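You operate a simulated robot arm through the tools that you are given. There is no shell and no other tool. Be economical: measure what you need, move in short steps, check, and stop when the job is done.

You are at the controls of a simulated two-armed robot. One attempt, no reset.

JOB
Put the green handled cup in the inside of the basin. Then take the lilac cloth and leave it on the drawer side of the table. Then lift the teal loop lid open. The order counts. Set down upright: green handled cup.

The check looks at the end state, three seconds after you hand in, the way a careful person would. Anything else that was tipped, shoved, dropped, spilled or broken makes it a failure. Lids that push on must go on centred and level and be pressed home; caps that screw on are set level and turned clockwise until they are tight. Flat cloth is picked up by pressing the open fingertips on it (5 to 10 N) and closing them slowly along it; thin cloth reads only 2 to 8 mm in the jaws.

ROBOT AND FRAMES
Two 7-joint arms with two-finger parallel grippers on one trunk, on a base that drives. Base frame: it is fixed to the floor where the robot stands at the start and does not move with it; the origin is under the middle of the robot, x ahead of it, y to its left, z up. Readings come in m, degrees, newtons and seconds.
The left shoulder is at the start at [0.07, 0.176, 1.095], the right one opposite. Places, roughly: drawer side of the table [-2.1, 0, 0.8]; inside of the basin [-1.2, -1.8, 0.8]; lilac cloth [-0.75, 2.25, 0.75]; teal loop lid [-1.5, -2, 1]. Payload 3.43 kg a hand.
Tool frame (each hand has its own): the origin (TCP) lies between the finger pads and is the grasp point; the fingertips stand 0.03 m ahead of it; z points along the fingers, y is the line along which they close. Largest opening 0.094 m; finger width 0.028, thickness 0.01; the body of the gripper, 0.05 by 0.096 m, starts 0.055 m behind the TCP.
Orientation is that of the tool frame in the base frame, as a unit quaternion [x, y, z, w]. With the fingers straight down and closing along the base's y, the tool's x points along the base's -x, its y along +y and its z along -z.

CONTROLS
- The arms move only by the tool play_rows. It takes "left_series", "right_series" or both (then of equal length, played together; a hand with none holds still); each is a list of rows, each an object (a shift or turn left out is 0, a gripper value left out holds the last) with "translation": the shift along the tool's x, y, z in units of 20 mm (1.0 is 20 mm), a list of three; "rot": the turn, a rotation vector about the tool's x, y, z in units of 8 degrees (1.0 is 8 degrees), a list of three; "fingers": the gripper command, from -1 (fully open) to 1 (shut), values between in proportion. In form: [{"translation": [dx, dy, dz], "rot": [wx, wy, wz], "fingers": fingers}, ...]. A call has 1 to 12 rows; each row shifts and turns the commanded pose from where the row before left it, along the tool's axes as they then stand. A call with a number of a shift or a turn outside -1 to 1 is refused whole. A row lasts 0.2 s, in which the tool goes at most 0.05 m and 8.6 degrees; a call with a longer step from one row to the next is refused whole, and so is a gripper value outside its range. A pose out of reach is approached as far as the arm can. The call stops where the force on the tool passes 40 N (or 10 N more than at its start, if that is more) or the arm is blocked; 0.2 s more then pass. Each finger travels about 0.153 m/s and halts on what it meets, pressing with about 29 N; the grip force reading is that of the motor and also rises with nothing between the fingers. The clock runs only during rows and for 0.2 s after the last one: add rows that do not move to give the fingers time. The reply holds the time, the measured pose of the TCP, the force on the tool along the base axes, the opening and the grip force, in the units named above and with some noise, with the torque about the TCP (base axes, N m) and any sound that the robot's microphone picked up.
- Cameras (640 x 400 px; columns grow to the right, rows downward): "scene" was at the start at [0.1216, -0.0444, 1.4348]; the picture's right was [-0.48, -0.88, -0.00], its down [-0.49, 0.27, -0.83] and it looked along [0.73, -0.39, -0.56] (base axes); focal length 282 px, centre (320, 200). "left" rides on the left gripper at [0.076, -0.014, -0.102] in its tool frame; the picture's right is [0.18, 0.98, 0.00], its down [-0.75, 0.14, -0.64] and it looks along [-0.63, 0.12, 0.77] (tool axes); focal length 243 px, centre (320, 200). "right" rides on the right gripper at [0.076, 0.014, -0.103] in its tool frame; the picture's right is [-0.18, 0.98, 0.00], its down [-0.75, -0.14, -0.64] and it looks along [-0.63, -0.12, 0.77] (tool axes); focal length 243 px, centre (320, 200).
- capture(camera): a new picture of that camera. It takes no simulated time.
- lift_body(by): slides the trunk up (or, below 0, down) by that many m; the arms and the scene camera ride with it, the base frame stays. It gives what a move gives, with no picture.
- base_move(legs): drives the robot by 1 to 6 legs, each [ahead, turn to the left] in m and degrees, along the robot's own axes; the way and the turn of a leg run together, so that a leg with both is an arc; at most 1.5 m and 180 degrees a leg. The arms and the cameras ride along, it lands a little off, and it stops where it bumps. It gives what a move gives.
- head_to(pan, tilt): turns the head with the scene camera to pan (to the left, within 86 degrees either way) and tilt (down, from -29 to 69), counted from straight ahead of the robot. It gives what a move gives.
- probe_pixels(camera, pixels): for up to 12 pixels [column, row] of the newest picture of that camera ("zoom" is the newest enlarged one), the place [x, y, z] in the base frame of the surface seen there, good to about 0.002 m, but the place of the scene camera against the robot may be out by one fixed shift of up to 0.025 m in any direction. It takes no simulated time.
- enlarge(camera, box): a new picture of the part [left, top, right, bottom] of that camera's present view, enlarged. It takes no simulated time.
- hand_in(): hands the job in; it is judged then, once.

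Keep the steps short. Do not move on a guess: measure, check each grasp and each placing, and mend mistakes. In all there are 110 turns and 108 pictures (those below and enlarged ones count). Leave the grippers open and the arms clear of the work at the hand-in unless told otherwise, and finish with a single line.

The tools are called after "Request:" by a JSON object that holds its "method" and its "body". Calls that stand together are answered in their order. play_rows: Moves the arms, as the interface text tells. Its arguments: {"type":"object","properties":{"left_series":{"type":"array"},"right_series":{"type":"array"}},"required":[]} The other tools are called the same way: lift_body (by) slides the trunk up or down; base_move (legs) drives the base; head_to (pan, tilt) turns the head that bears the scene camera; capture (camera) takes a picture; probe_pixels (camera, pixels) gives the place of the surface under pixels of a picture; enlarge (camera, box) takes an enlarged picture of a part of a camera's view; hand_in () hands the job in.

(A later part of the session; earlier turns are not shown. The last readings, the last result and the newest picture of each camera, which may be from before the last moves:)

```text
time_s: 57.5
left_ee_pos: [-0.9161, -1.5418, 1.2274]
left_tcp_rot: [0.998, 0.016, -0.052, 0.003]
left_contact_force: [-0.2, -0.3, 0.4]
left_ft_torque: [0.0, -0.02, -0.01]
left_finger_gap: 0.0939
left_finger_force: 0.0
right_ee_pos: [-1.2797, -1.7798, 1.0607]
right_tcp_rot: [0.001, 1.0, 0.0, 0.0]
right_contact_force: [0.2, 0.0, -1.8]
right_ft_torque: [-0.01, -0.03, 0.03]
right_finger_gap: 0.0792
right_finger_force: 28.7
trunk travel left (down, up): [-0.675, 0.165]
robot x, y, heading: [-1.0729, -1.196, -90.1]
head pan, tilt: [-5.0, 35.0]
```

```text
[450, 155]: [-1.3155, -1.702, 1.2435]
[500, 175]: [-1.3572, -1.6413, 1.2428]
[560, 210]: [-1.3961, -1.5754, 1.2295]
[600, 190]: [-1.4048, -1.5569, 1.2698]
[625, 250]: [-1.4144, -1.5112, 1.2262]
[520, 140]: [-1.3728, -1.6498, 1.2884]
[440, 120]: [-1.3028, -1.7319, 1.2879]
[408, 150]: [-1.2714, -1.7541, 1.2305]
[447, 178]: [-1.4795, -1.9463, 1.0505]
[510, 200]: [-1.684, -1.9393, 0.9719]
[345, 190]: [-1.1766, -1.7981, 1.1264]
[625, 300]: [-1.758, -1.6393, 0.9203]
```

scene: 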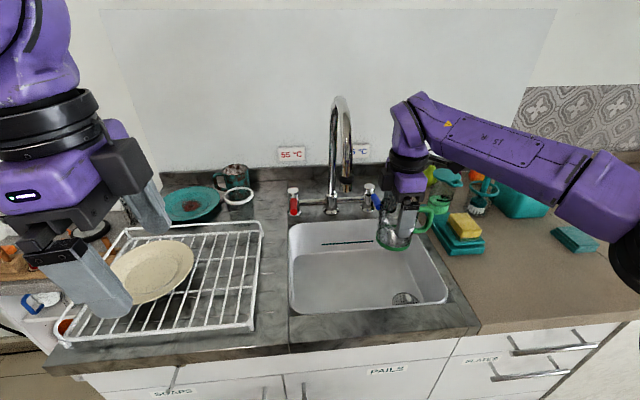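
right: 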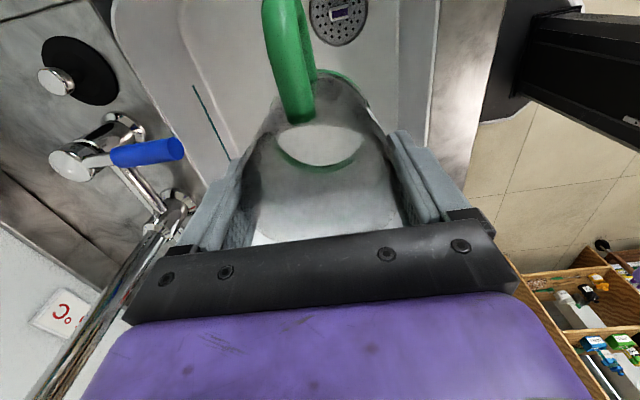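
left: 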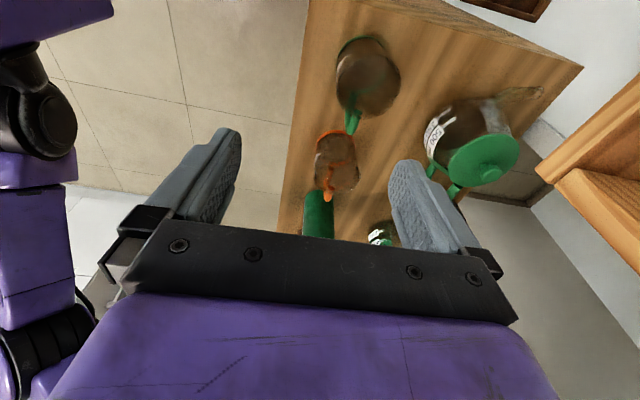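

Forearm underside ≈1.21, running over the basin front, away from sponge and jar. Lower 0.12 more and check.

Request:
{"method": "play_rows", "body": {"right_series": [{"translation": [0, 0, 1]}, {"translation": [0, 0, 1]}, {"translation": [0, 0, 1]}, {"translation": [0, 0, 1]}, {"translation": [0, 0, 1]}, {"translation": [0, 0, 1]}, {}]}}

Request:
{"method": "capture", "body": {"camera": "scene"}}

Request:
{"method": "probe_pixels", "body": {"camera": "scene", "pixels": [[450, 200], [500, 220], [560, 255], [600, 260], [620, 300], [410, 190], [400, 215]]}}

```text
time_s: 59.1
left_ee_pos: [-0.9154, -1.5408, 1.2264]
left_tcp_rot: [0.998, 0.016, -0.053, 0.003]
left_contact_force: [0.6, 0.0, 1.0]
left_ft_torque: [0.01, 0.01, -0.01]
left_finger_gap: 0.094
left_finger_force: 0.0
right_ee_pos: [-1.2814, -1.783, 0.9394]
right_tcp_rot: [0.0, 1.0, 0.0, 0.0]
right_contact_force: [-0.7, -0.9, -2.2]
right_ft_torque: [-0.03, -0.02, -0.02]
right_finger_gap: 0.079
right_finger_force: 29.7
trunk travel left (down, up): [-0.675, 0.165]
robot x, y, heading: [-1.0647, -1.1926, -90.1]
head pan, tilt: [-5.0, 35.0]
```

```text
79 pictures are left
```

scene: 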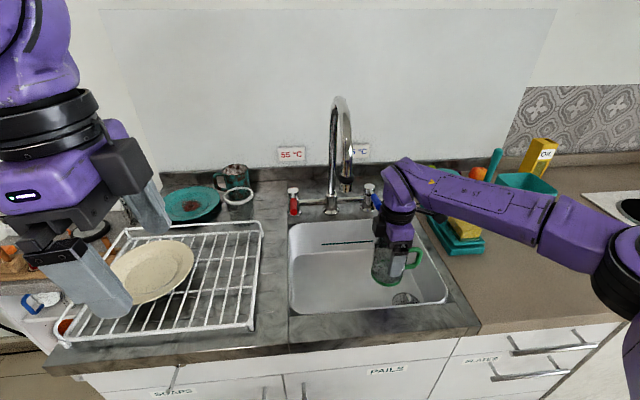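

```text
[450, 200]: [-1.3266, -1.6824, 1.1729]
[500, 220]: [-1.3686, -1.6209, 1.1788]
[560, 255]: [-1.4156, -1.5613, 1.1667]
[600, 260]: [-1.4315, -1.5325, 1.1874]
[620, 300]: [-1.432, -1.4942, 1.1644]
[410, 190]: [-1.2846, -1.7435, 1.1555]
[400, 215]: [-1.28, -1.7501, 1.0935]
```

Clear. Lower to just above floor (TCP 0.841), then feel down in 2 mm steps.

Request:
{"method": "play_rows", "body": {"right_series": [{"translation": [0, 0, 0.9]}, {"translation": [0, 0, 1]}, {"translation": [0, 0, 1]}, {"translation": [0, 0, 1]}, {"translation": [0, 0, 0.8]}, {}, {"translation": [0, 0, 0.1]}, {"translation": [0, 0, 0.1]}, {}]}}

Request:
{"method": "capture", "body": {"camera": "right"}}

```text
time_s: 60.5
left_ee_pos: [-0.9156, -1.5377, 1.2273]
left_tcp_rot: [0.998, 0.016, -0.052, 0.004]
left_contact_force: [0.6, -0.6, -0.5]
left_ft_torque: [0.01, -0.02, -0.01]
left_finger_gap: 0.0939
left_finger_force: 0.0
right_ee_pos: [-1.2743, -1.7853, 0.8552]
right_tcp_rot: [0.001, 1.0, -0.007, 0.004]
right_contact_force: [6.3, 7.2, 26.7]
right_ft_torque: [1.13, 0.34, -0.38]
right_finger_gap: 0.0793
right_finger_force: 29.5
trunk travel left (down, up): [-0.675, 0.165]
robot x, y, heading: [-1.0712, -1.1955, -89.9]
head pan, tilt: [-5.0, 35.0]
stopped in row 6 (right hand): the force on the tool passed its limit (the readings are from after the stop); the commanded pose is now the measured one
```

```text
78 pictures are left
```

right: 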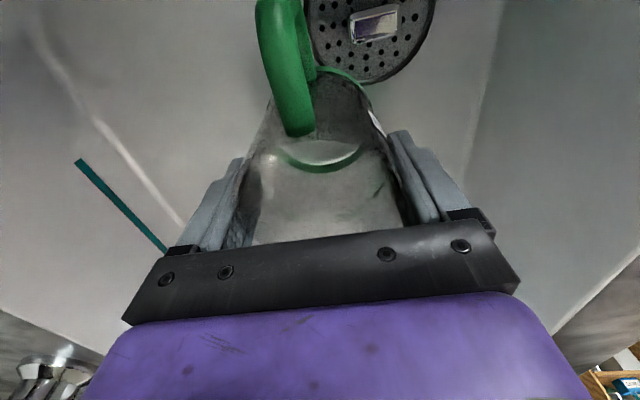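

It touched 20 mm early, on the +y side: the raised drain strainer. Lift, and measure the strainer.

Request:
{"method": "play_rows", "body": {"right_series": [{"translation": [0, 0, -1]}, {"translation": [0, 0, -1]}, {"translation": [0, 0, -1]}, {"translation": [0, 0, -1]}, {}]}}

Request:
{"method": "capture", "body": {"camera": "right"}}

Request:
{"method": "enlarge", "body": {"camera": "scene", "box": [270, 200, 470, 330]}}

```text
time_s: 61.7
left_ee_pos: [-0.9161, -1.5417, 1.2261]
left_tcp_rot: [0.999, 0.015, -0.053, 0.001]
left_contact_force: [0.4, 0.3, 0.2]
left_ft_torque: [0.05, 0.02, 0.01]
left_finger_gap: 0.0938
left_finger_force: 0.1
right_ee_pos: [-1.2776, -1.7858, 0.9285]
right_tcp_rot: [-0.001, 1.0, -0.004, 0.002]
right_contact_force: [-0.9, -0.4, -1.7]
right_ft_torque: [0.02, -0.02, 0.02]
right_finger_gap: 0.0794
right_finger_force: 28.4
trunk travel left (down, up): [-0.675, 0.165]
robot x, y, heading: [-1.0727, -1.1916, -90.0]
head pan, tilt: [-5.0, 35.0]
```

```text
77 pictures are left
```

right: 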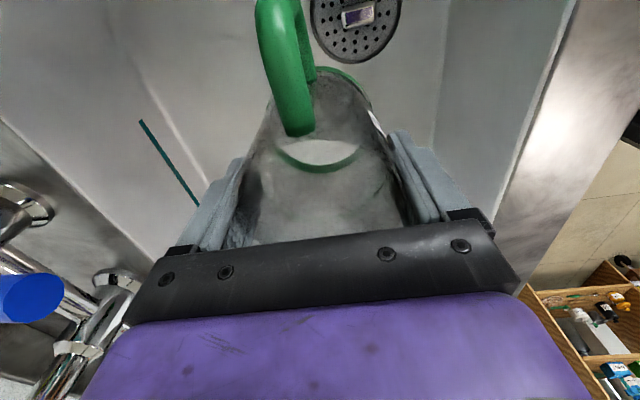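

```text
3.08 times, centred on (370, 265) of scene
```

zoom: 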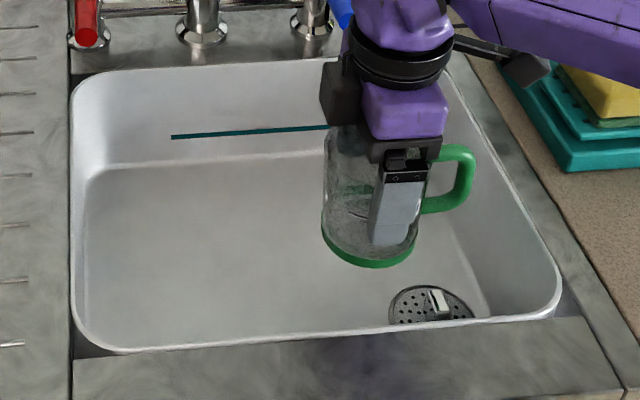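

Request:
{"method": "probe_pixels", "body": {"camera": "right", "pixels": [[355, 62], [315, 25], [400, 20], [358, 15], [375, 55], [420, 90], [200, 110], [250, 30], [245, 130], [270, 20]]}}

Request:
{"method": "probe_pixels", "body": {"camera": "zoom", "pixels": [[390, 315], [440, 300], [420, 290], [300, 300], [200, 300], [130, 180], [370, 300], [300, 170], [470, 310], [200, 135]]}}

```text
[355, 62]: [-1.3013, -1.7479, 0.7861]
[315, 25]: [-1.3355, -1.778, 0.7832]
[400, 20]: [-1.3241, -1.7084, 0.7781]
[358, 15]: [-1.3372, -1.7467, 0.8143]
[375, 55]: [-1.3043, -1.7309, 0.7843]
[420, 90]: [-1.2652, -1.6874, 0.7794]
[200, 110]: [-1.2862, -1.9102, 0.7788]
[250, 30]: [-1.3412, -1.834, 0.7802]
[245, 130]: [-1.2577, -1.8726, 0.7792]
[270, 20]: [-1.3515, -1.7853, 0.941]
```

```text
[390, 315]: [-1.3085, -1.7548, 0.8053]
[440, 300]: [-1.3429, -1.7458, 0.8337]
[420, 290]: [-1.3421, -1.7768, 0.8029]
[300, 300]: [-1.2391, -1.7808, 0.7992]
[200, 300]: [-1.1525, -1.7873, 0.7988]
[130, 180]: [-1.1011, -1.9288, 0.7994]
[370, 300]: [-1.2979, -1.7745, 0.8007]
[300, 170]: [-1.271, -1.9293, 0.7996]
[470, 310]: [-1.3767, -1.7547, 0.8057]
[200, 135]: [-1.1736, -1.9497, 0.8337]
```

Strainer disc is centered (−1.337, −1.747) with a raised knob. Move the cup 0.07 further toward −y (to ≈−1.855), clear of it, and lower again.

Request:
{"method": "play_rows", "body": {"right_series": [{"translation": [0, -0.9, 0]}, {"translation": [0, -0.9, 0]}, {"translation": [0, -0.9, 0]}, {"translation": [0, -0.8, 0]}, {}, {"translation": [0, 0, 0.9]}, {"translation": [0, 0, 0.9]}, {"translation": [0, 0, 0.9]}, {"translation": [0, 0, 0.9]}, {"translation": [0, 0, 0.5]}, {}]}}

Request:
{"method": "capture", "body": {"camera": "scene"}}

```text
time_s: 62.6
left_ee_pos: [-0.916, -1.5403, 1.2268]
left_tcp_rot: [0.998, 0.015, -0.053, 0.003]
left_contact_force: [0.5, -0.2, -0.4]
left_ft_torque: [0.04, 0.0, -0.01]
left_finger_gap: 0.0936
left_finger_force: 0.2
right_ee_pos: [-1.2762, -1.8361, 0.931]
right_tcp_rot: [0.004, 1.0, 0.002, 0.004]
right_contact_force: [-1.6, 20.8, 6.7]
right_ft_torque: [-1.62, 0.0, -0.27]
right_finger_gap: 0.0791
right_finger_force: 29.6
trunk travel left (down, up): [-0.675, 0.165]
robot x, y, heading: [-1.0708, -1.1937, -90.2]
head pan, tilt: [-5.0, 35.0]
stopped in row 4 (right hand): the force on the tool passed its limit (the readings are from after the stop); the commanded pose is now the measured one
```

```text
75 pictures are left
```

scene: 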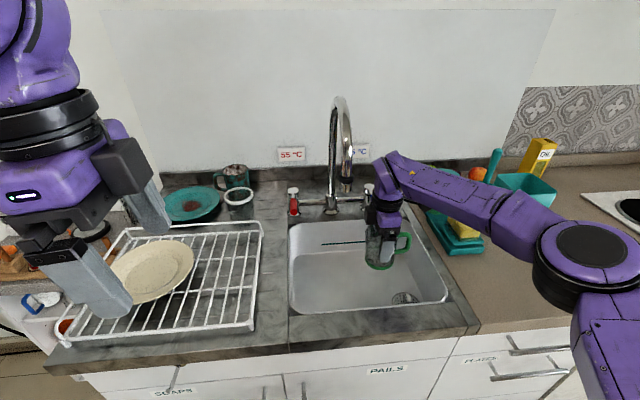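

Contact again, this time the gripper body's −y face (z≈1.01) against the blue tap lever. Back off at once and inspect.

Request:
{"method": "play_rows", "body": {"right_series": [{"translation": [0, 0.5, 0]}, {"translation": [0, 0.5, 0]}, {"translation": [0, 0.5, 0]}, {}]}}

Request:
{"method": "enlarge", "body": {"camera": "scene", "box": [270, 90, 470, 330]}}

Request:
{"method": "capture", "body": {"camera": "right"}}

```text
time_s: 63.6
left_ee_pos: [-0.9168, -1.543, 1.2258]
left_tcp_rot: [0.999, 0.016, -0.052, 0.001]
left_contact_force: [0.5, -0.1, -0.2]
left_ft_torque: [-0.01, 0.01, 0.02]
left_finger_gap: 0.0939
left_finger_force: 0.1
right_ee_pos: [-1.276, -1.8092, 0.9292]
right_tcp_rot: [0.002, 1.0, 0.002, 0.004]
right_contact_force: [0.3, 0.2, -1.9]
right_ft_torque: [-0.02, -0.01, 0.01]
right_finger_gap: 0.0793
right_finger_force: 28.9
trunk travel left (down, up): [-0.675, 0.165]
robot x, y, heading: [-1.0661, -1.1964, -90.2]
head pan, tilt: [-5.0, 35.0]
```

```text
1.67 times, centred on (370, 210) of scene
```

zoom: 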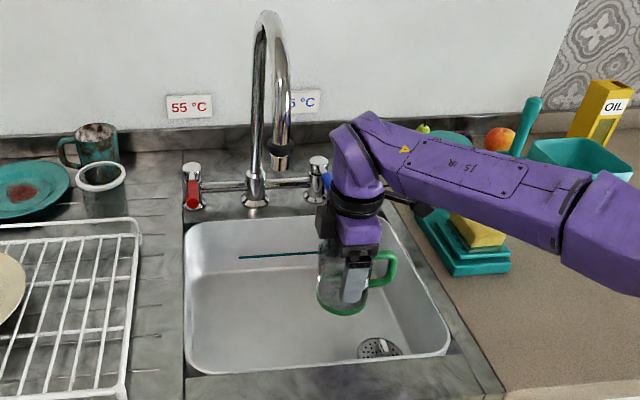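

```text
73 pictures are left
```

right: 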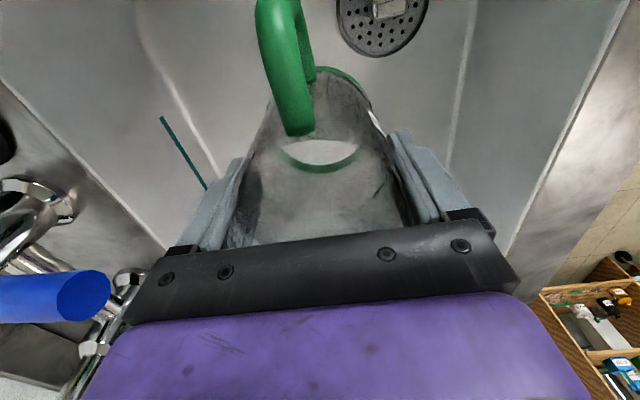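

The lever looks unmoved and no water flows. Here the cup (y −1.809) already clears the strainer by ~1 cm. Lower straight down.

Request:
{"method": "play_rows", "body": {"right_series": [{"translation": [0, 0, 0.8]}, {"translation": [0, 0, 0.8]}, {"translation": [0, 0, 0.8]}, {"translation": [0, 0, 0.8]}, {"translation": [0, 0, 0.8]}, {"translation": [0, 0, 0.3]}, {}, {"translation": [0, 0, 0.1]}, {"translation": [0, 0, 0.1]}, {}]}}

Request:
{"method": "capture", "body": {"camera": "right"}}

```text
time_s: 65.1
left_ee_pos: [-0.916, -1.5394, 1.2269]
left_tcp_rot: [0.999, 0.014, -0.053, 0.001]
left_contact_force: [0.3, -0.1, -0.2]
left_ft_torque: [0.02, -0.03, 0.01]
left_finger_gap: 0.0941
left_finger_force: 0.0
right_ee_pos: [-1.2756, -1.8102, 0.8532]
right_tcp_rot: [0.005, 1.0, -0.007, 0.007]
right_contact_force: [-0.7, 7.2, 21.2]
right_ft_torque: [0.64, -0.6, 0.13]
right_finger_gap: 0.0792
right_finger_force: 28.4
trunk travel left (down, up): [-0.675, 0.165]
robot x, y, heading: [-1.0705, -1.1934, -90.3]
head pan, tilt: [-5.0, 35.0]
stopped in row 7 (right hand): the force on the tool passed its limit (the readings are from after the stop); the commanded pose is now the measured one
```

```text
72 pictures are left
```

right: 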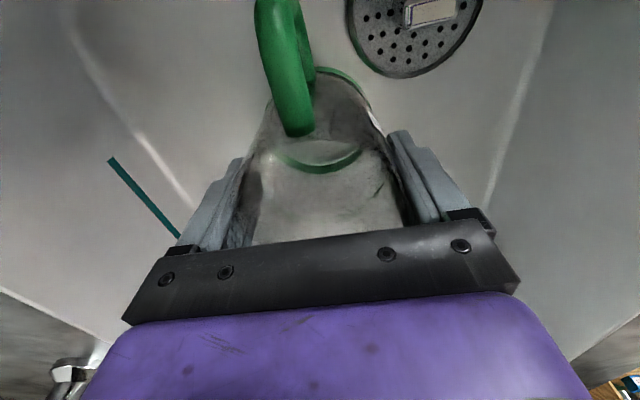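

Stopped again at nearly the same height, 20 mm early. I'll check whether the cup's base really touches the floor.

Request:
{"method": "enlarge", "body": {"camera": "scene", "box": [340, 200, 450, 310]}}

Request:
{"method": "enlarge", "body": {"camera": "right", "box": [220, 20, 440, 200]}}

Request:
{"method": "probe_pixels", "body": {"camera": "right", "pixels": [[350, 60], [340, 70], [385, 100], [400, 110], [235, 120], [220, 140], [240, 60], [375, 90], [420, 120], [450, 150]]}}

```text
3.64 times, centred on (395, 255) of scene
```

zoom: 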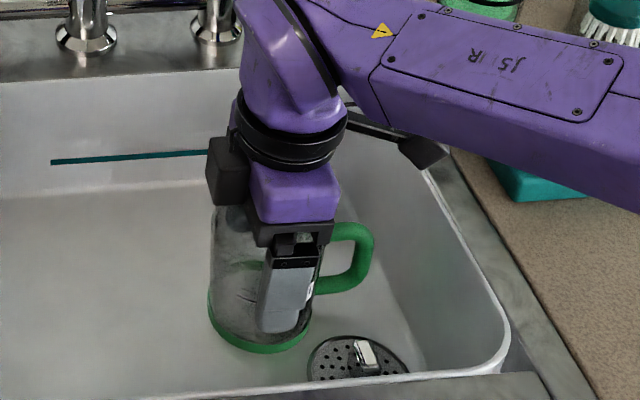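

```text
2.22 times, centred on (330, 110) of right
```

zoom: 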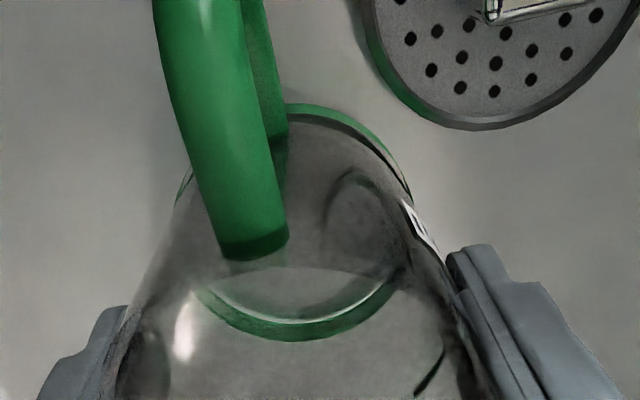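

```text
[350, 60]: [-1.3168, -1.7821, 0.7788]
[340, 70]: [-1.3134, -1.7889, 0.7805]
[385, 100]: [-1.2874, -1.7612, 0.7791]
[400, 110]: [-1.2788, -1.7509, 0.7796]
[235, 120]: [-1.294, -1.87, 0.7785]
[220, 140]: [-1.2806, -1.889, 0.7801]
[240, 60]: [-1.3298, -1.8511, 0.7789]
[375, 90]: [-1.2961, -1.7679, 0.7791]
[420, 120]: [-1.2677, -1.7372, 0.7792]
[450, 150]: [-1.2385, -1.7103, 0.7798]
```

Request:
{"method": "probe_pixels", "body": {"camera": "zoom", "pixels": [[310, 108], [350, 125], [380, 150], [398, 180], [183, 190], [290, 330], [370, 310], [300, 100], [320, 90], [255, 250], [270, 20]]}}

```text
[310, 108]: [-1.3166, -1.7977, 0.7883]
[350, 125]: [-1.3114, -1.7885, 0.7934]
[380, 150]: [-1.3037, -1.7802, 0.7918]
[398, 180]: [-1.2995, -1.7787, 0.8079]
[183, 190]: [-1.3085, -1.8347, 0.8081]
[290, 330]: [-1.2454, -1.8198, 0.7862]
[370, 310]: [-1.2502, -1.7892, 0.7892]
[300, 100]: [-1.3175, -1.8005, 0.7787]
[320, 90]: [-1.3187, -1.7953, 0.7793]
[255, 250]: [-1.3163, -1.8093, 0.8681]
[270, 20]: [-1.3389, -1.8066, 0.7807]
```

The cup's base ring reads 0.782–0.79, so it does stand on the floor (the cup had slipped lower in the grip). Release gently.

Request:
{"method": "play_rows", "body": {"right_series": [{"fingers": 0.6}, {"fingers": 0.0}, {"fingers": -0.5}, {"fingers": -0.75}, {"fingers": -1}, {}, {}]}}

Request:
{"method": "capture", "body": {"camera": "right"}}

```text
time_s: 66.7
left_ee_pos: [-0.9173, -1.5411, 1.2265]
left_tcp_rot: [0.999, 0.014, -0.052, 0.001]
left_contact_force: [-0.3, 0.3, -0.5]
left_ft_torque: [0.04, 0.06, -0.02]
left_finger_gap: 0.0941
left_finger_force: 0.1
right_ee_pos: [-1.2767, -1.8109, 0.85]
right_tcp_rot: [0.004, 1.0, -0.004, 0.005]
right_contact_force: [-0.4, 0.4, -0.2]
right_ft_torque: [-0.02, 0.0, -0.04]
right_finger_gap: 0.094
right_finger_force: 0.1
trunk travel left (down, up): [-0.675, 0.165]
robot x, y, heading: [-1.0707, -1.1971, -90.2]
head pan, tilt: [-5.0, 35.0]
```

```text
69 pictures are left
```

right: 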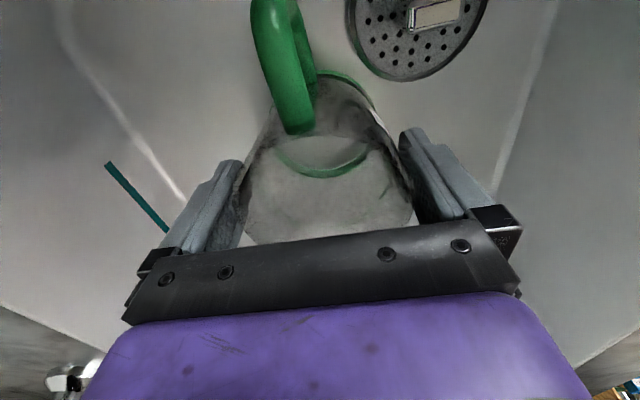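

Released, cup stands. Raise the hand slowly out, then check.

Request:
{"method": "play_rows", "body": {"right_series": [{"translation": [0, 0, -0.5]}, {"translation": [0, 0, -0.6]}, {"translation": [0, 0, -0.8]}, {"translation": [0, 0, -1]}, {"translation": [0, 0, -1]}, {"translation": [0, 0, -1]}, {"translation": [0, 0, -1]}, {"translation": [0, 0, -1]}, {"translation": [0, 0, -1]}, {"translation": [0, 0, -1]}, {"translation": [0, 0, -1]}, {}]}}

Request:
{"method": "play_rows", "body": {"right_series": [{"translation": [0, 0, -1]}, {"translation": [0, 0, -1]}, {"translation": [0, 0, -1]}, {"translation": [0, 0, -1]}, {"translation": [0, 0, -1]}, {"translation": [0, 0, -1]}, {"translation": [0, 0, -1]}, {"translation": [0, 0, -1]}, {"translation": [0, 0, -1]}, {}]}}

Request:
{"method": "capture", "body": {"camera": "scene"}}

```text
time_s: 69.3
left_ee_pos: [-0.9162, -1.5416, 1.2261]
left_tcp_rot: [0.999, 0.015, -0.052, 0.002]
left_contact_force: [1.9, -0.1, 0.1]
left_ft_torque: [0.01, -0.01, 0.0]
left_finger_gap: 0.0937
left_finger_force: 0.0
right_ee_pos: [-1.2789, -1.8066, 1.0463]
right_tcp_rot: [0.004, 1.0, -0.004, 0.005]
right_contact_force: [-0.7, 0.1, -0.8]
right_ft_torque: [0.02, 0.0, -0.02]
right_finger_gap: 0.0942
right_finger_force: 0.0
trunk travel left (down, up): [-0.675, 0.165]
robot x, y, heading: [-1.0722, -1.1962, -90.1]
head pan, tilt: [-5.0, 35.0]
```

```text
time_s: 71.5
left_ee_pos: [-0.917, -1.5417, 1.2274]
left_tcp_rot: [0.998, 0.015, -0.053, 0.002]
left_contact_force: [-1.2, -0.5, -0.5]
left_ft_torque: [0.01, -0.02, 0.02]
left_finger_gap: 0.0941
left_finger_force: 0.0
right_ee_pos: [-1.28, -1.8073, 1.2163]
right_tcp_rot: [0.004, 1.0, -0.004, 0.005]
right_contact_force: [0.5, -0.3, -0.5]
right_ft_torque: [0.0, 0.01, 0.01]
right_finger_gap: 0.094
right_finger_force: 0.0
right hand out of reach, approached as far as the arm can: row 9
trunk travel left (down, up): [-0.675, 0.165]
robot x, y, heading: [-1.0717, -1.1927, -90.3]
head pan, tilt: [-5.0, 35.0]
```

```text
68 pictures are left
```

scene: 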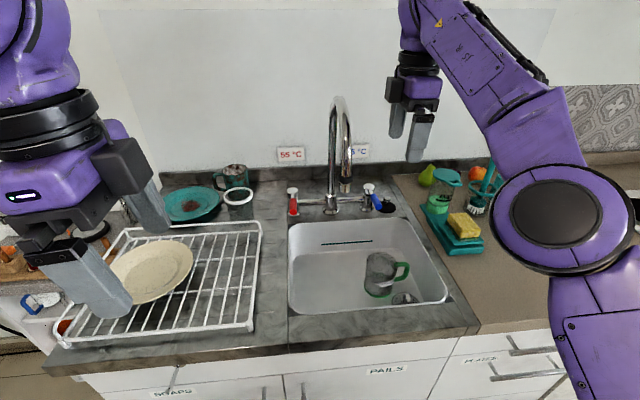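

Cup stands upright in the basin, taps unchanged. While here, take a closer look at the teal loop lid for later.

Request:
{"method": "enlarge", "body": {"camera": "scene", "box": [410, 150, 500, 260]}}

Request:
{"method": "play_rows", "body": {"right_series": [{"translation": [0, 1, 0]}, {"translation": [0, 1, 0]}, {"translation": [0, 1, 0]}, {"translation": [0, 1, 0]}, {"translation": [0, 1, 0]}, {"translation": [0, 1, 0]}, {"translation": [0, 1, 0]}, {"translation": [0, 1, 0]}, {"translation": [0, 1, 0]}, {"translation": [0, 1, 0]}, {}]}}

```text
3.64 times, centred on (455, 205) of scene
```

zoom: 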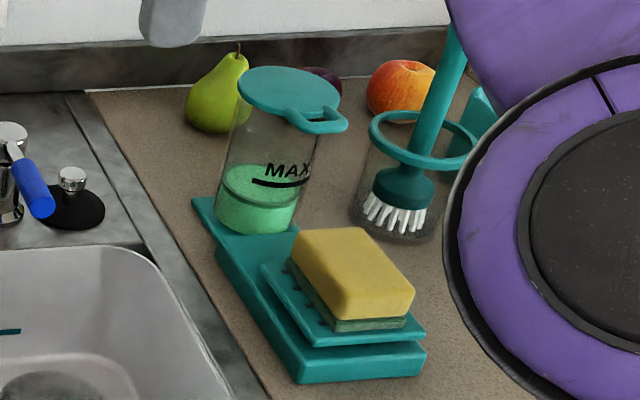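

```text
time_s: 73.9
left_ee_pos: [-0.9158, -1.5421, 1.2261]
left_tcp_rot: [0.999, 0.015, -0.052, 0.002]
left_contact_force: [-0.1, 0.7, -0.1]
left_ft_torque: [-0.01, 0.0, 0.02]
left_finger_gap: 0.0941
left_finger_force: 0.1
right_ee_pos: [-1.2792, -1.6088, 1.2154]
right_tcp_rot: [0.004, 1.0, -0.003, 0.005]
right_contact_force: [0.5, 0.3, 0.6]
right_ft_torque: [0.03, 0.02, -0.03]
right_finger_gap: 0.0938
right_finger_force: 0.1
trunk travel left (down, up): [-0.675, 0.165]
robot x, y, heading: [-1.0705, -1.1964, -90.2]
head pan, tilt: [-5.0, 35.0]
```

Next: the cloth. Back away 0.8 m, then turn around right (past the table) looking.

Request:
{"method": "base_move", "body": {"legs": [[-0.8, 0], [0, -90]]}}

Request:
{"method": "head_to", "body": {"pan": 0, "tilt": 30}}

Request:
{"method": "capture", "body": {"camera": "scene"}}

Request:
{"method": "head_to", "body": {"pan": -80, "tilt": 25}}

Request:
{"method": "capture", "body": {"camera": "scene"}}

```text
time_s: 77.9
left_ee_pos: [-0.9122, -0.7737, 1.2272]
left_tcp_rot: [0.998, 0.026, -0.053, 0.004]
left_contact_force: [-0.8, 0.4, -0.1]
left_ft_torque: [-0.04, -0.03, 0.04]
left_finger_gap: 0.0941
left_finger_force: 0.0
right_ee_pos: [-1.2748, -0.8466, 1.2162]
right_tcp_rot: [-0.004, 1.0, -0.005, 0.006]
right_contact_force: [0.2, 0.4, 0.2]
right_ft_torque: [-0.03, 0.02, 0.01]
right_finger_gap: 0.0941
right_finger_force: 0.1
trunk travel left (down, up): [-0.675, 0.165]
robot x, y, heading: [-1.0741, -0.4308, -88.9]
head pan, tilt: [-5.0, 35.0]
stopped in leg 1: the robot was blocked; the commanded pose is now the measured one
```

```text
time_s: 78.5
left_ee_pos: [-0.9118, -0.7774, 1.226]
left_tcp_rot: [0.998, 0.025, -0.052, 0.002]
left_contact_force: [-0.4, 0.8, 0.6]
left_ft_torque: [0.0, 0.02, 0.02]
left_finger_gap: 0.0939
left_finger_force: 0.1
right_ee_pos: [-1.2752, -0.8515, 1.2146]
right_tcp_rot: [-0.005, 1.0, -0.003, 0.005]
right_contact_force: [-0.3, -0.6, -0.8]
right_ft_torque: [0.02, -0.01, -0.03]
right_finger_gap: 0.094
right_finger_force: 0.0
trunk travel left (down, up): [-0.675, 0.165]
robot x, y, heading: [-1.0735, -0.4352, -89.0]
head pan, tilt: [0.0, 30.0]
```

```text
66 pictures are left
```

scene: 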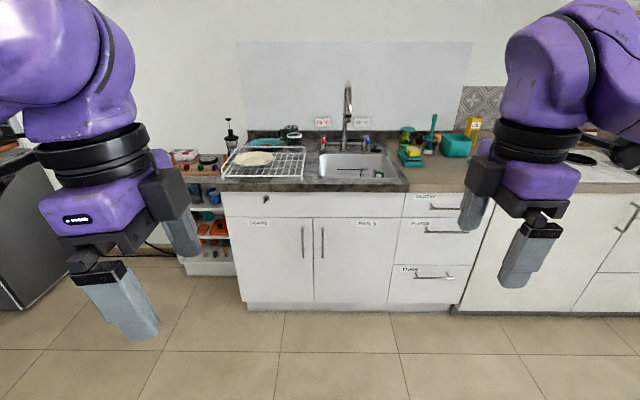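

```text
time_s: 80.1
left_ee_pos: [-0.9124, -0.778, 1.2265]
left_tcp_rot: [0.998, 0.025, -0.052, 0.002]
left_contact_force: [0.5, 0.4, -0.9]
left_ft_torque: [0.02, 0.02, -0.02]
left_finger_gap: 0.094
left_finger_force: 0.0
right_ee_pos: [-1.2744, -0.8508, 1.2148]
right_tcp_rot: [-0.006, 1.0, -0.003, 0.005]
right_contact_force: [0.0, -0.9, 0.3]
right_ft_torque: [-0.05, 0.0, 0.0]
right_finger_gap: 0.094
right_finger_force: 0.0
trunk travel left (down, up): [-0.675, 0.165]
robot x, y, heading: [-1.0686, -0.4357, -89.2]
head pan, tilt: [-80.0, 25.0]
```

```text
65 pictures are left
```

scene: 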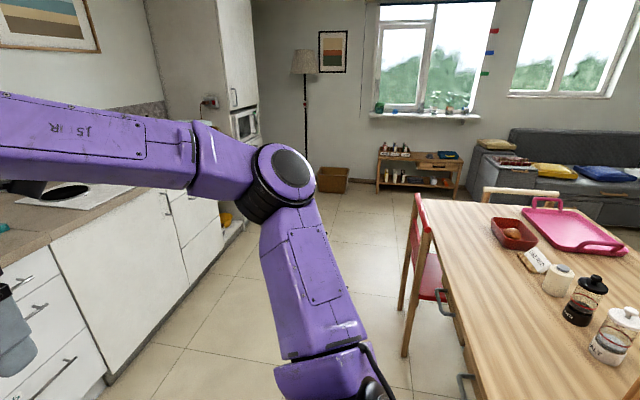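

The robot's back bumped (likely the table edge). Move 0.15 m ahead, and turn right to look at the table.

Request:
{"method": "base_move", "body": {"legs": [[0.2, 0], [0, -90]]}}

Request:
{"method": "head_to", "body": {"pan": -45, "tilt": 35}}

Request:
{"method": "capture", "body": {"camera": "scene"}}

Request:
{"method": "head_to", "body": {"pan": -86, "tilt": 40}}

Request:
{"method": "capture", "body": {"camera": "scene"}}

```text
time_s: 85.5
left_ee_pos: [-1.4102, -0.7744, 1.248]
left_tcp_rot: [0.742, -0.66, -0.083, -0.081]
left_contact_force: [0.0, 1.6, 2.4]
left_ft_torque: [-0.12, -0.01, -0.03]
left_finger_gap: 0.094
left_finger_force: 0.1
right_ee_pos: [-1.4984, -0.4247, 1.191]
right_tcp_rot: [0.679, 0.734, 0.008, -0.006]
right_contact_force: [-0.3, 1.6, -2.3]
right_ft_torque: [-0.08, 0.05, -0.04]
right_finger_gap: 0.0941
right_finger_force: 0.1
trunk travel left (down, up): [-0.675, 0.165]
robot x, y, heading: [-1.08, -0.6399, -174.7]
head pan, tilt: [-80.0, 25.0]
stopped in leg 2: the robot was blocked; the commanded pose is now the measured one
```

```text
time_s: 86.6
left_ee_pos: [-1.4152, -0.7725, 1.2462]
left_tcp_rot: [0.735, -0.669, -0.077, -0.081]
left_contact_force: [0.4, -0.1, 0.1]
left_ft_torque: [-0.03, -0.01, 0.01]
left_finger_gap: 0.094
left_finger_force: 0.0
right_ee_pos: [-1.4953, -0.4244, 1.2012]
right_tcp_rot: [0.695, 0.719, -0.009, 0.0]
right_contact_force: [0.6, 0.7, 0.3]
right_ft_torque: [0.0, -0.03, 0.02]
right_finger_gap: 0.094
right_finger_force: 0.0
trunk travel left (down, up): [-0.675, 0.165]
robot x, y, heading: [-1.0926, -0.6423, -172.2]
head pan, tilt: [-45.0, 35.0]
```

```text
64 pictures are left
```

scene: 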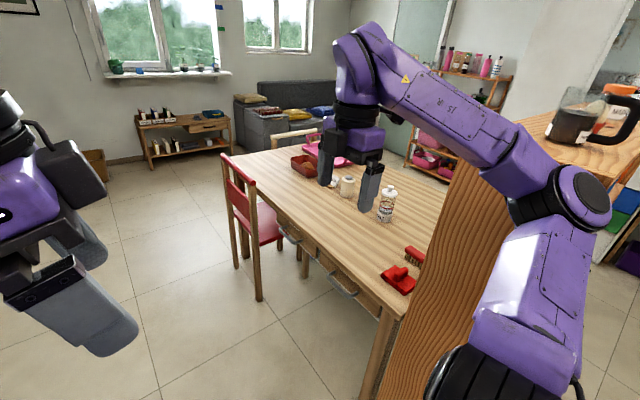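

```text
time_s: 87.6
left_ee_pos: [-1.4146, -0.7716, 1.2455]
left_tcp_rot: [0.734, -0.67, -0.076, -0.079]
left_contact_force: [-0.2, 0.1, 0.3]
left_ft_torque: [0.0, 0.0, -0.03]
left_finger_gap: 0.094
left_finger_force: 0.0
right_ee_pos: [-1.4979, -0.423, 1.1939]
right_tcp_rot: [0.697, 0.717, -0.003, 0.011]
right_contact_force: [0.3, 0.5, -0.8]
right_ft_torque: [0.03, -0.01, -0.01]
right_finger_gap: 0.0938
right_finger_force: 0.0
trunk travel left (down, up): [-0.675, 0.165]
robot x, y, heading: [-1.0892, -0.6451, -171.4]
head pan, tilt: [-85.9, 40.0]
```

```text
63 pictures are left
```

scene: 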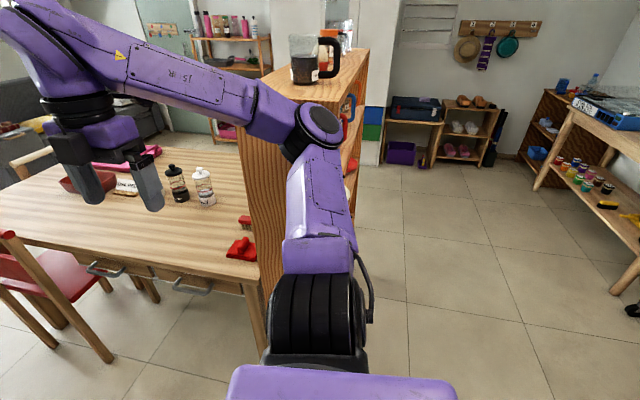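

A tall cabinet (coffee pot on top) stands at the table's end; the right elbow touched its side. Measure the cabinet, table, and the way to the cloth.

Request:
{"method": "probe_pixels", "body": {"camera": "scene", "pixels": [[250, 190], [345, 75], [372, 60], [240, 250], [225, 265], [110, 255], [190, 282], [60, 180], [270, 100], [400, 115], [415, 100], [325, 125]]}}

Request:
{"method": "enlarge", "body": {"camera": "scene", "box": [360, 80, 520, 180]}}

```text
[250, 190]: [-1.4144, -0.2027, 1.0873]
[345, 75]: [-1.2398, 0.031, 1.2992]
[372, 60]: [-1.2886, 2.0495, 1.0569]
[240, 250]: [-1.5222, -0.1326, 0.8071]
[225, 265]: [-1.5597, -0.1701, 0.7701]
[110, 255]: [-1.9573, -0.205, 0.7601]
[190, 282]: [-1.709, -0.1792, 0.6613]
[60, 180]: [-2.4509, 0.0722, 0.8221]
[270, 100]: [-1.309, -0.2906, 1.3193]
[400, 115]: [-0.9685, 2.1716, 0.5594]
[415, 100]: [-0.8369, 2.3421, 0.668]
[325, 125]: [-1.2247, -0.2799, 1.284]
```

```text
4.00 times, centred on (440, 130) of scene
```

zoom: 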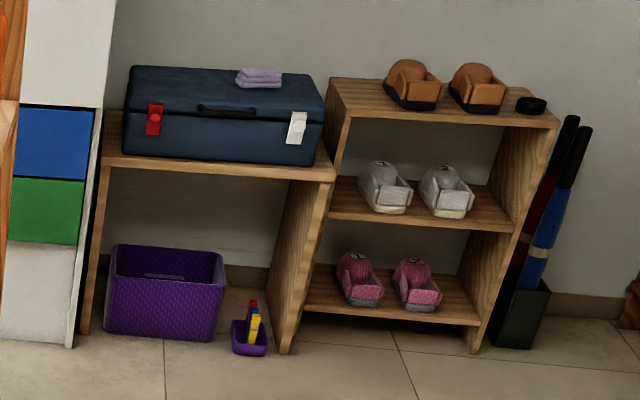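

Lilac cloth is folded on the blue case at (425,98 area). The drawers are on the table's −y side. Turn left away from the cabinet all the way to face +x, shift to x≈−0.6, then face +y.

Request:
{"method": "base_move", "body": {"legs": [[0, 90], [0, 81]]}}

Request:
{"method": "base_move", "body": {"legs": [[0.48, 0], [0, 90]]}}

Request:
{"method": "head_to", "body": {"pan": 0, "tilt": 30}}

Request:
{"method": "capture", "body": {"camera": "scene"}}

```text
time_s: 88.3
left_ee_pos: [-1.4208, -0.6967, 1.2361]
left_tcp_rot: [0.746, -0.656, -0.032, -0.107]
left_contact_force: [0.3, -0.5, 1.4]
left_ft_torque: [0.06, 0.02, 0.01]
left_finger_gap: 0.0938
left_finger_force: 0.1
right_ee_pos: [-1.535, -0.3301, 1.0988]
right_tcp_rot: [0.758, 0.635, -0.018, 0.145]
right_contact_force: [0.8, -0.4, 0.6]
right_ft_torque: [0.01, -0.01, 0.0]
right_finger_gap: 0.094
right_finger_force: 0.2
trunk travel left (down, up): [-0.675, 0.165]
robot x, y, heading: [-1.0979, -0.6445, -169.6]
head pan, tilt: [-85.9, 40.0]
stopped in leg 1: the robot was blocked; the commanded pose is now the measured one
```

```text
time_s: 89.0
left_ee_pos: [-1.5199, -0.7892, 1.2828]
left_tcp_rot: [0.813, -0.538, -0.04, -0.221]
left_contact_force: [0.8, -4.8, 2.2]
left_ft_torque: [0.29, 0.06, 0.07]
left_finger_gap: 0.094
left_finger_force: 0.2
right_ee_pos: [-1.6393, -0.3063, 0.9886]
right_tcp_rot: [0.644, 0.736, 0.001, 0.209]
right_contact_force: [0.7, -2.2, 2.8]
right_ft_torque: [0.22, 0.12, 0.06]
right_finger_gap: 0.094
right_finger_force: 0.1
trunk travel left (down, up): [-0.675, 0.165]
robot x, y, heading: [-1.1545, -0.6609, -157.6]
head pan, tilt: [-85.9, 40.0]
stopped in leg 1: the robot was blocked; the commanded pose is now the measured one
```

```text
time_s: 90.6
left_ee_pos: [-1.6042, -0.7007, 1.2801]
left_tcp_rot: [0.818, -0.556, -0.06, -0.132]
left_contact_force: [-0.9, -1.5, 3.0]
left_ft_torque: [0.08, -0.12, -0.08]
left_finger_gap: 0.094
left_finger_force: 0.1
right_ee_pos: [-1.666, -0.2717, 0.9853]
right_tcp_rot: [0.69, 0.688, 0.017, 0.222]
right_contact_force: [1.3, 0.2, 0.2]
right_ft_torque: [-0.04, -0.03, -0.03]
right_finger_gap: 0.0939
right_finger_force: 0.0
trunk travel left (down, up): [-0.675, 0.165]
robot x, y, heading: [-1.1436, -0.6628, -158.6]
head pan, tilt: [0.0, 30.0]
```

```text
61 pictures are left
```

scene: 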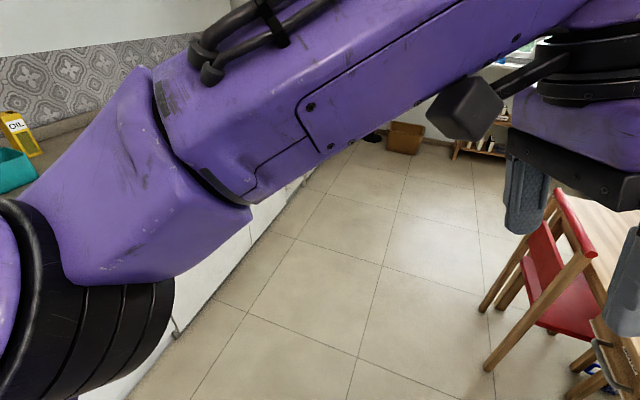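

The arms were pushed out of pose; something still blocks. Stop and look at both sides before any further motion.

Request:
{"method": "head_to", "body": {"pan": -60, "tilt": 40}}

Request:
{"method": "capture", "body": {"camera": "scene"}}

Request:
{"method": "head_to", "body": {"pan": 60, "tilt": 40}}

Request:
{"method": "capture", "body": {"camera": "scene"}}

```text
time_s: 91.9
left_ee_pos: [-1.5761, -0.6984, 1.2741]
left_tcp_rot: [0.816, -0.557, -0.046, -0.147]
left_contact_force: [-21.8, -16.8, -1.2]
left_ft_torque: [1.17, -1.31, -0.44]
left_finger_gap: 0.0939
left_finger_force: 0.1
right_ee_pos: [-1.6587, -0.2765, 0.9926]
right_tcp_rot: [0.68, 0.7, 0.001, 0.217]
right_contact_force: [-0.7, -1.4, -0.3]
right_ft_torque: [0.07, -0.01, 0.03]
right_finger_gap: 0.094
right_finger_force: 0.0
trunk travel left (down, up): [-0.675, 0.165]
robot x, y, heading: [-1.1432, -0.6623, -156.9]
head pan, tilt: [-60.0, 40.0]
```

```text
60 pictures are left
```

scene: 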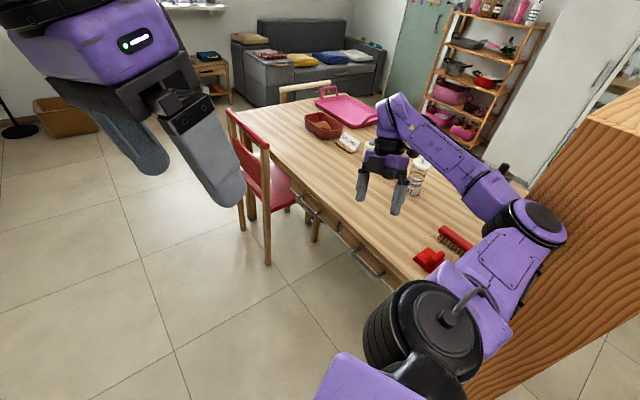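

```text
time_s: 93.9
left_ee_pos: [-1.6257, -0.7289, 1.204]
left_tcp_rot: [0.889, -0.444, 0.008, -0.115]
left_contact_force: [-2.0, -2.5, -2.5]
left_ft_torque: [0.27, -0.14, 0.01]
left_finger_gap: 0.0938
left_finger_force: 0.0
right_ee_pos: [-1.6581, -0.2764, 0.9928]
right_tcp_rot: [0.676, 0.703, 0.003, 0.218]
right_contact_force: [-0.5, 0.1, -0.3]
right_ft_torque: [0.03, -0.03, 0.03]
right_finger_gap: 0.094
right_finger_force: 0.0
trunk travel left (down, up): [-0.675, 0.165]
robot x, y, heading: [-1.1388, -0.6696, -156.9]
head pan, tilt: [60.0, 40.0]
```

```text
59 pictures are left
```

scene: 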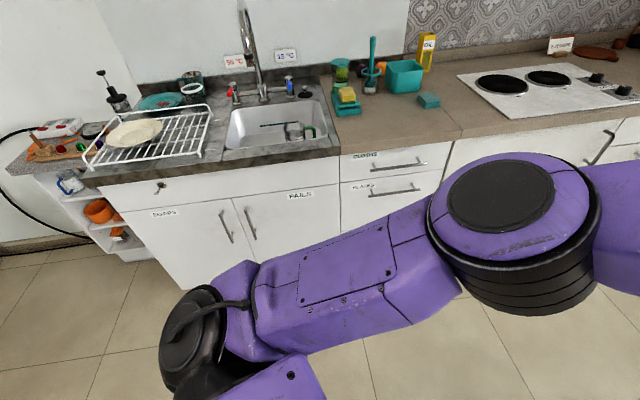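

Request:
{"method": "probe_pixels", "body": {"camera": "scene", "pixels": [[515, 200], [540, 300], [350, 270], [210, 330], [600, 220], [630, 270], [440, 360]]}}

Request:
{"method": "head_to", "body": {"pan": -86, "tilt": 50}}

Request:
{"method": "capture", "body": {"camera": "scene"}}

Request:
{"method": "probe_pixels", "body": {"camera": "scene", "pixels": [[320, 300], [400, 300], [450, 150], [300, 200], [350, 150], [250, 100], [200, 100], [500, 200], [550, 100], [420, 80]]}}

```text
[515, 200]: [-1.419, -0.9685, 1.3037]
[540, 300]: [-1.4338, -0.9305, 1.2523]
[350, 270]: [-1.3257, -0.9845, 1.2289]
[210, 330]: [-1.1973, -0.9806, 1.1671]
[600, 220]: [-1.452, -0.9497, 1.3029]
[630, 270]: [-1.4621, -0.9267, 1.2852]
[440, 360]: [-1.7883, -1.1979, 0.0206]
```

```text
time_s: 96.2
left_ee_pos: [-1.644, -0.7204, 1.2327]
left_tcp_rot: [0.832, -0.538, -0.008, -0.132]
left_contact_force: [-44.9, -76.0, -33.7]
left_ft_torque: [5.33, -3.42, 0.58]
left_finger_gap: 0.0943
left_finger_force: 0.0
right_ee_pos: [-1.6705, -0.2578, 0.9716]
right_tcp_rot: [0.701, 0.676, 0.033, 0.225]
right_contact_force: [4.9, 2.9, 1.3]
right_ft_torque: [-0.16, 0.37, -0.2]
right_finger_gap: 0.0939
right_finger_force: 0.1
trunk travel left (down, up): [-0.675, 0.165]
robot x, y, heading: [-1.1284, -0.6688, -159.8]
head pan, tilt: [-85.9, 50.0]
```

```text
58 pictures are left
```

scene: 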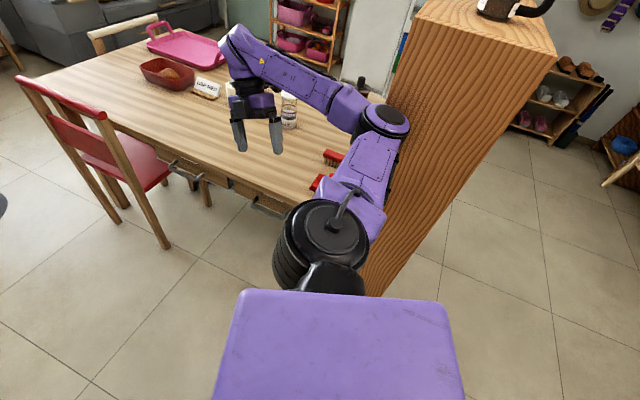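

```text
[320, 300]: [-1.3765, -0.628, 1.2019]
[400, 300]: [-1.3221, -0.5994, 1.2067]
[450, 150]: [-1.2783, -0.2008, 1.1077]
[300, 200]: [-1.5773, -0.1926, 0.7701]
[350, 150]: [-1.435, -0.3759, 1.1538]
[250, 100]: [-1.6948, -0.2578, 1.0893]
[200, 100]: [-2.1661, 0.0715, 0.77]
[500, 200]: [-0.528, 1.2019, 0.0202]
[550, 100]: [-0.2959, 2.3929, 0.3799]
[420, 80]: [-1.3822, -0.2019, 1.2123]
```

The left forearm has ended up in front of the head, and the head turning pushes it. Put the head where force was low, then re-read.

Request:
{"method": "head_to", "body": {"pan": 0, "tilt": 10}}

Request:
{"method": "play_rows", "body": {"left_series": [{}, {}]}}

Request:
{"method": "capture", "body": {"camera": "left"}}

```text
time_s: 97.8
left_ee_pos: [-1.5821, -0.7065, 1.2894]
left_tcp_rot: [0.848, -0.513, -0.07, -0.11]
left_contact_force: [-10.5, -44.9, 7.7]
left_ft_torque: [2.59, -0.28, 0.26]
left_finger_gap: 0.094
left_finger_force: 0.2
right_ee_pos: [-1.6672, -0.2732, 0.9769]
right_tcp_rot: [0.678, 0.704, 0.03, 0.208]
right_contact_force: [-3.2, -7.3, -0.2]
right_ft_torque: [0.49, -0.22, 0.3]
right_finger_gap: 0.0938
right_finger_force: 0.1
trunk travel left (down, up): [-0.675, 0.165]
robot x, y, heading: [-1.1304, -0.6728, -157.7]
head pan, tilt: [0.0, 10.0]
```

```text
time_s: 98.2
left_ee_pos: [-1.6594, -0.7525, 1.2127]
left_tcp_rot: [0.924, -0.354, 0.017, -0.144]
left_contact_force: [-0.6, 3.6, -4.3]
left_ft_torque: [-0.07, -0.2, -0.07]
left_finger_gap: 0.0935
left_finger_force: 0.1
right_ee_pos: [-1.6474, -0.257, 0.9888]
right_tcp_rot: [0.633, 0.745, -0.006, 0.211]
right_contact_force: [3.7, -3.3, 2.7]
right_ft_torque: [0.38, 0.37, 0.01]
right_finger_gap: 0.0937
right_finger_force: 0.0
trunk travel left (down, up): [-0.675, 0.165]
robot x, y, heading: [-1.1364, -0.676, -155.8]
head pan, tilt: [0.0, 10.0]
stopped in row 1 (left hand): the arm was blocked; the commanded pose is now the measured one
```

```text
57 pictures are left
```

left: 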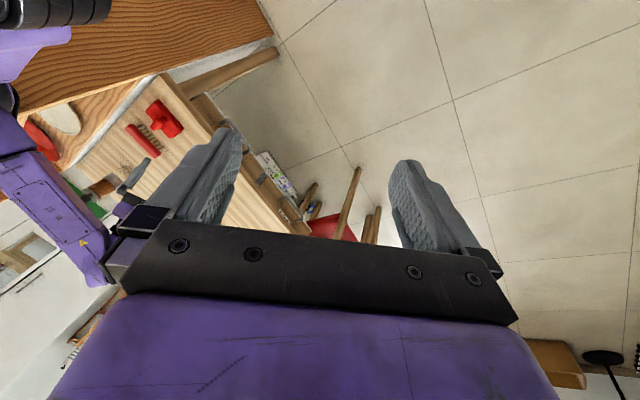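

Head freed. Pull the left hand out to the robot's left (tool +x), a few rows.

Request:
{"method": "play_rows", "body": {"left_series": [{"translation": [0.5, 0, 0.2]}, {"translation": [0.7, 0, 0.3]}, {"translation": [0.8, 0, 0.3]}, {"translation": [0.8, 0, 0.3]}, {"translation": [0.8, 0, 0.3]}, {"translation": [0.8, 0, 0.3]}, {"translation": [0.8, 0, 0]}, {}]}}

Request:
{"method": "capture", "body": {"camera": "scene"}}

```text
time_s: 98.5
left_ee_pos: [-1.6311, -0.7923, 1.2926]
left_tcp_rot: [0.95, -0.238, -0.062, -0.192]
left_contact_force: [1.2, 0.5, 1.7]
left_ft_torque: [-0.07, 0.15, 0.05]
left_finger_gap: 0.0941
left_finger_force: 0.1
right_ee_pos: [-1.6203, -0.2787, 1.0058]
right_tcp_rot: [0.543, 0.82, -0.02, 0.181]
right_contact_force: [1.1, 0.1, 0.2]
right_ft_torque: [0.04, 0.08, -0.02]
right_finger_gap: 0.094
right_finger_force: 0.0
trunk travel left (down, up): [-0.675, 0.165]
robot x, y, heading: [-1.136, -0.6751, -155.7]
head pan, tilt: [0.0, 10.0]
stopped in row 1 (left hand): the arm was blocked; the commanded pose is now the measured one
```

```text
56 pictures are left
```

scene: 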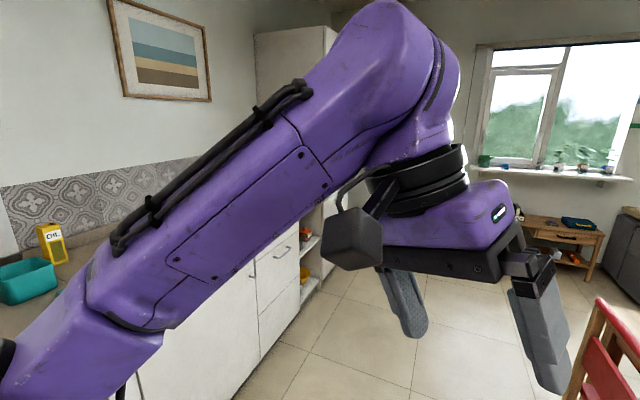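

Hold still and see whether it settles.

Request:
{"method": "play_rows", "body": {"left_series": [{}, {}, {}, {}, {}], "right_series": [{}, {}, {}, {}, {}]}}

Request:
{"method": "play_rows", "body": {"left_series": [{"translation": [0.3, 0, 0]}, {"translation": [0.4, 0, 0]}, {"translation": [0.4, 0, 0]}, {}]}}

```text
time_s: 98.8
left_ee_pos: [-1.5572, -0.7769, 1.3574]
left_tcp_rot: [0.951, -0.181, -0.116, -0.221]
left_contact_force: [0.2, -2.1, -0.7]
left_ft_torque: [0.1, -0.03, -0.09]
left_finger_gap: 0.0941
left_finger_force: 0.0
right_ee_pos: [-1.5808, -0.2776, 1.0128]
right_tcp_rot: [0.472, 0.867, -0.039, 0.154]
right_contact_force: [-3.3, -4.4, -1.2]
right_ft_torque: [0.35, -0.27, 0.18]
right_finger_gap: 0.0939
right_finger_force: 0.0
trunk travel left (down, up): [-0.675, 0.165]
robot x, y, heading: [-1.1323, -0.6776, -155.2]
head pan, tilt: [0.0, 10.0]
stopped in row 1 (left hand): the arm was blocked; the commanded pose is now the measured one
```

```text
time_s: 99.2
left_ee_pos: [-1.465, -0.7546, 1.3705]
left_tcp_rot: [0.952, -0.127, -0.123, -0.249]
left_contact_force: [-216.8, -69.3, 47.2]
left_ft_torque: [3.55, -23.71, -19.04]
left_finger_gap: 0.094
left_finger_force: 0.0
right_ee_pos: [-1.5253, -0.271, 1.0191]
right_tcp_rot: [0.396, 0.908, -0.062, 0.126]
right_contact_force: [3.7, 7.9, 1.1]
right_ft_torque: [-0.68, 0.27, -0.26]
right_finger_gap: 0.0938
right_finger_force: 0.1
trunk travel left (down, up): [-0.675, 0.165]
robot x, y, heading: [-1.1391, -0.6797, -154.4]
head pan, tilt: [0.0, 10.0]
stopped in row 1 (left hand): the arm was blocked; the commanded pose is now the measured one
```

Arms are still drifting under residual contact. Let time pass without arm commands (tiny head tilt), and look.

Request:
{"method": "head_to", "body": {"pan": -5, "tilt": 12}}

Request:
{"method": "capture", "body": {"camera": "scene"}}

Request:
{"method": "capture", "body": {"camera": "right"}}

```text
time_s: 99.8
left_ee_pos: [-1.4678, -0.7563, 1.3635]
left_tcp_rot: [0.953, -0.159, -0.139, -0.217]
left_contact_force: [-236.5, -73.5, 33.5]
left_ft_torque: [4.28, -22.88, -20.5]
left_finger_gap: 0.0941
left_finger_force: 0.1
right_ee_pos: [-1.5193, -0.2673, 1.0203]
right_tcp_rot: [0.415, 0.899, -0.062, 0.129]
right_contact_force: [-0.2, 0.4, 0.4]
right_ft_torque: [0.01, 0.01, 0.03]
right_finger_gap: 0.094
right_finger_force: 0.2
trunk travel left (down, up): [-0.675, 0.165]
robot x, y, heading: [-1.1385, -0.6833, -154.2]
head pan, tilt: [-5.0, 12.0]
```

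```text
55 pictures are left
```

scene: 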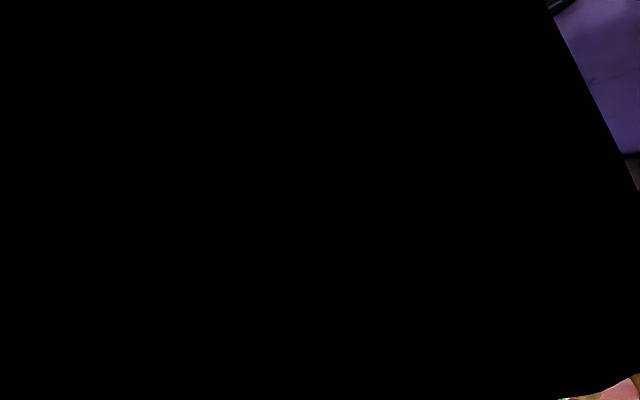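

```text
54 pictures are left
```

right: 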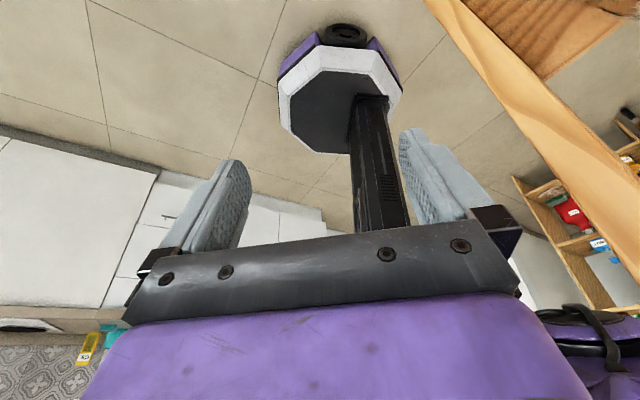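

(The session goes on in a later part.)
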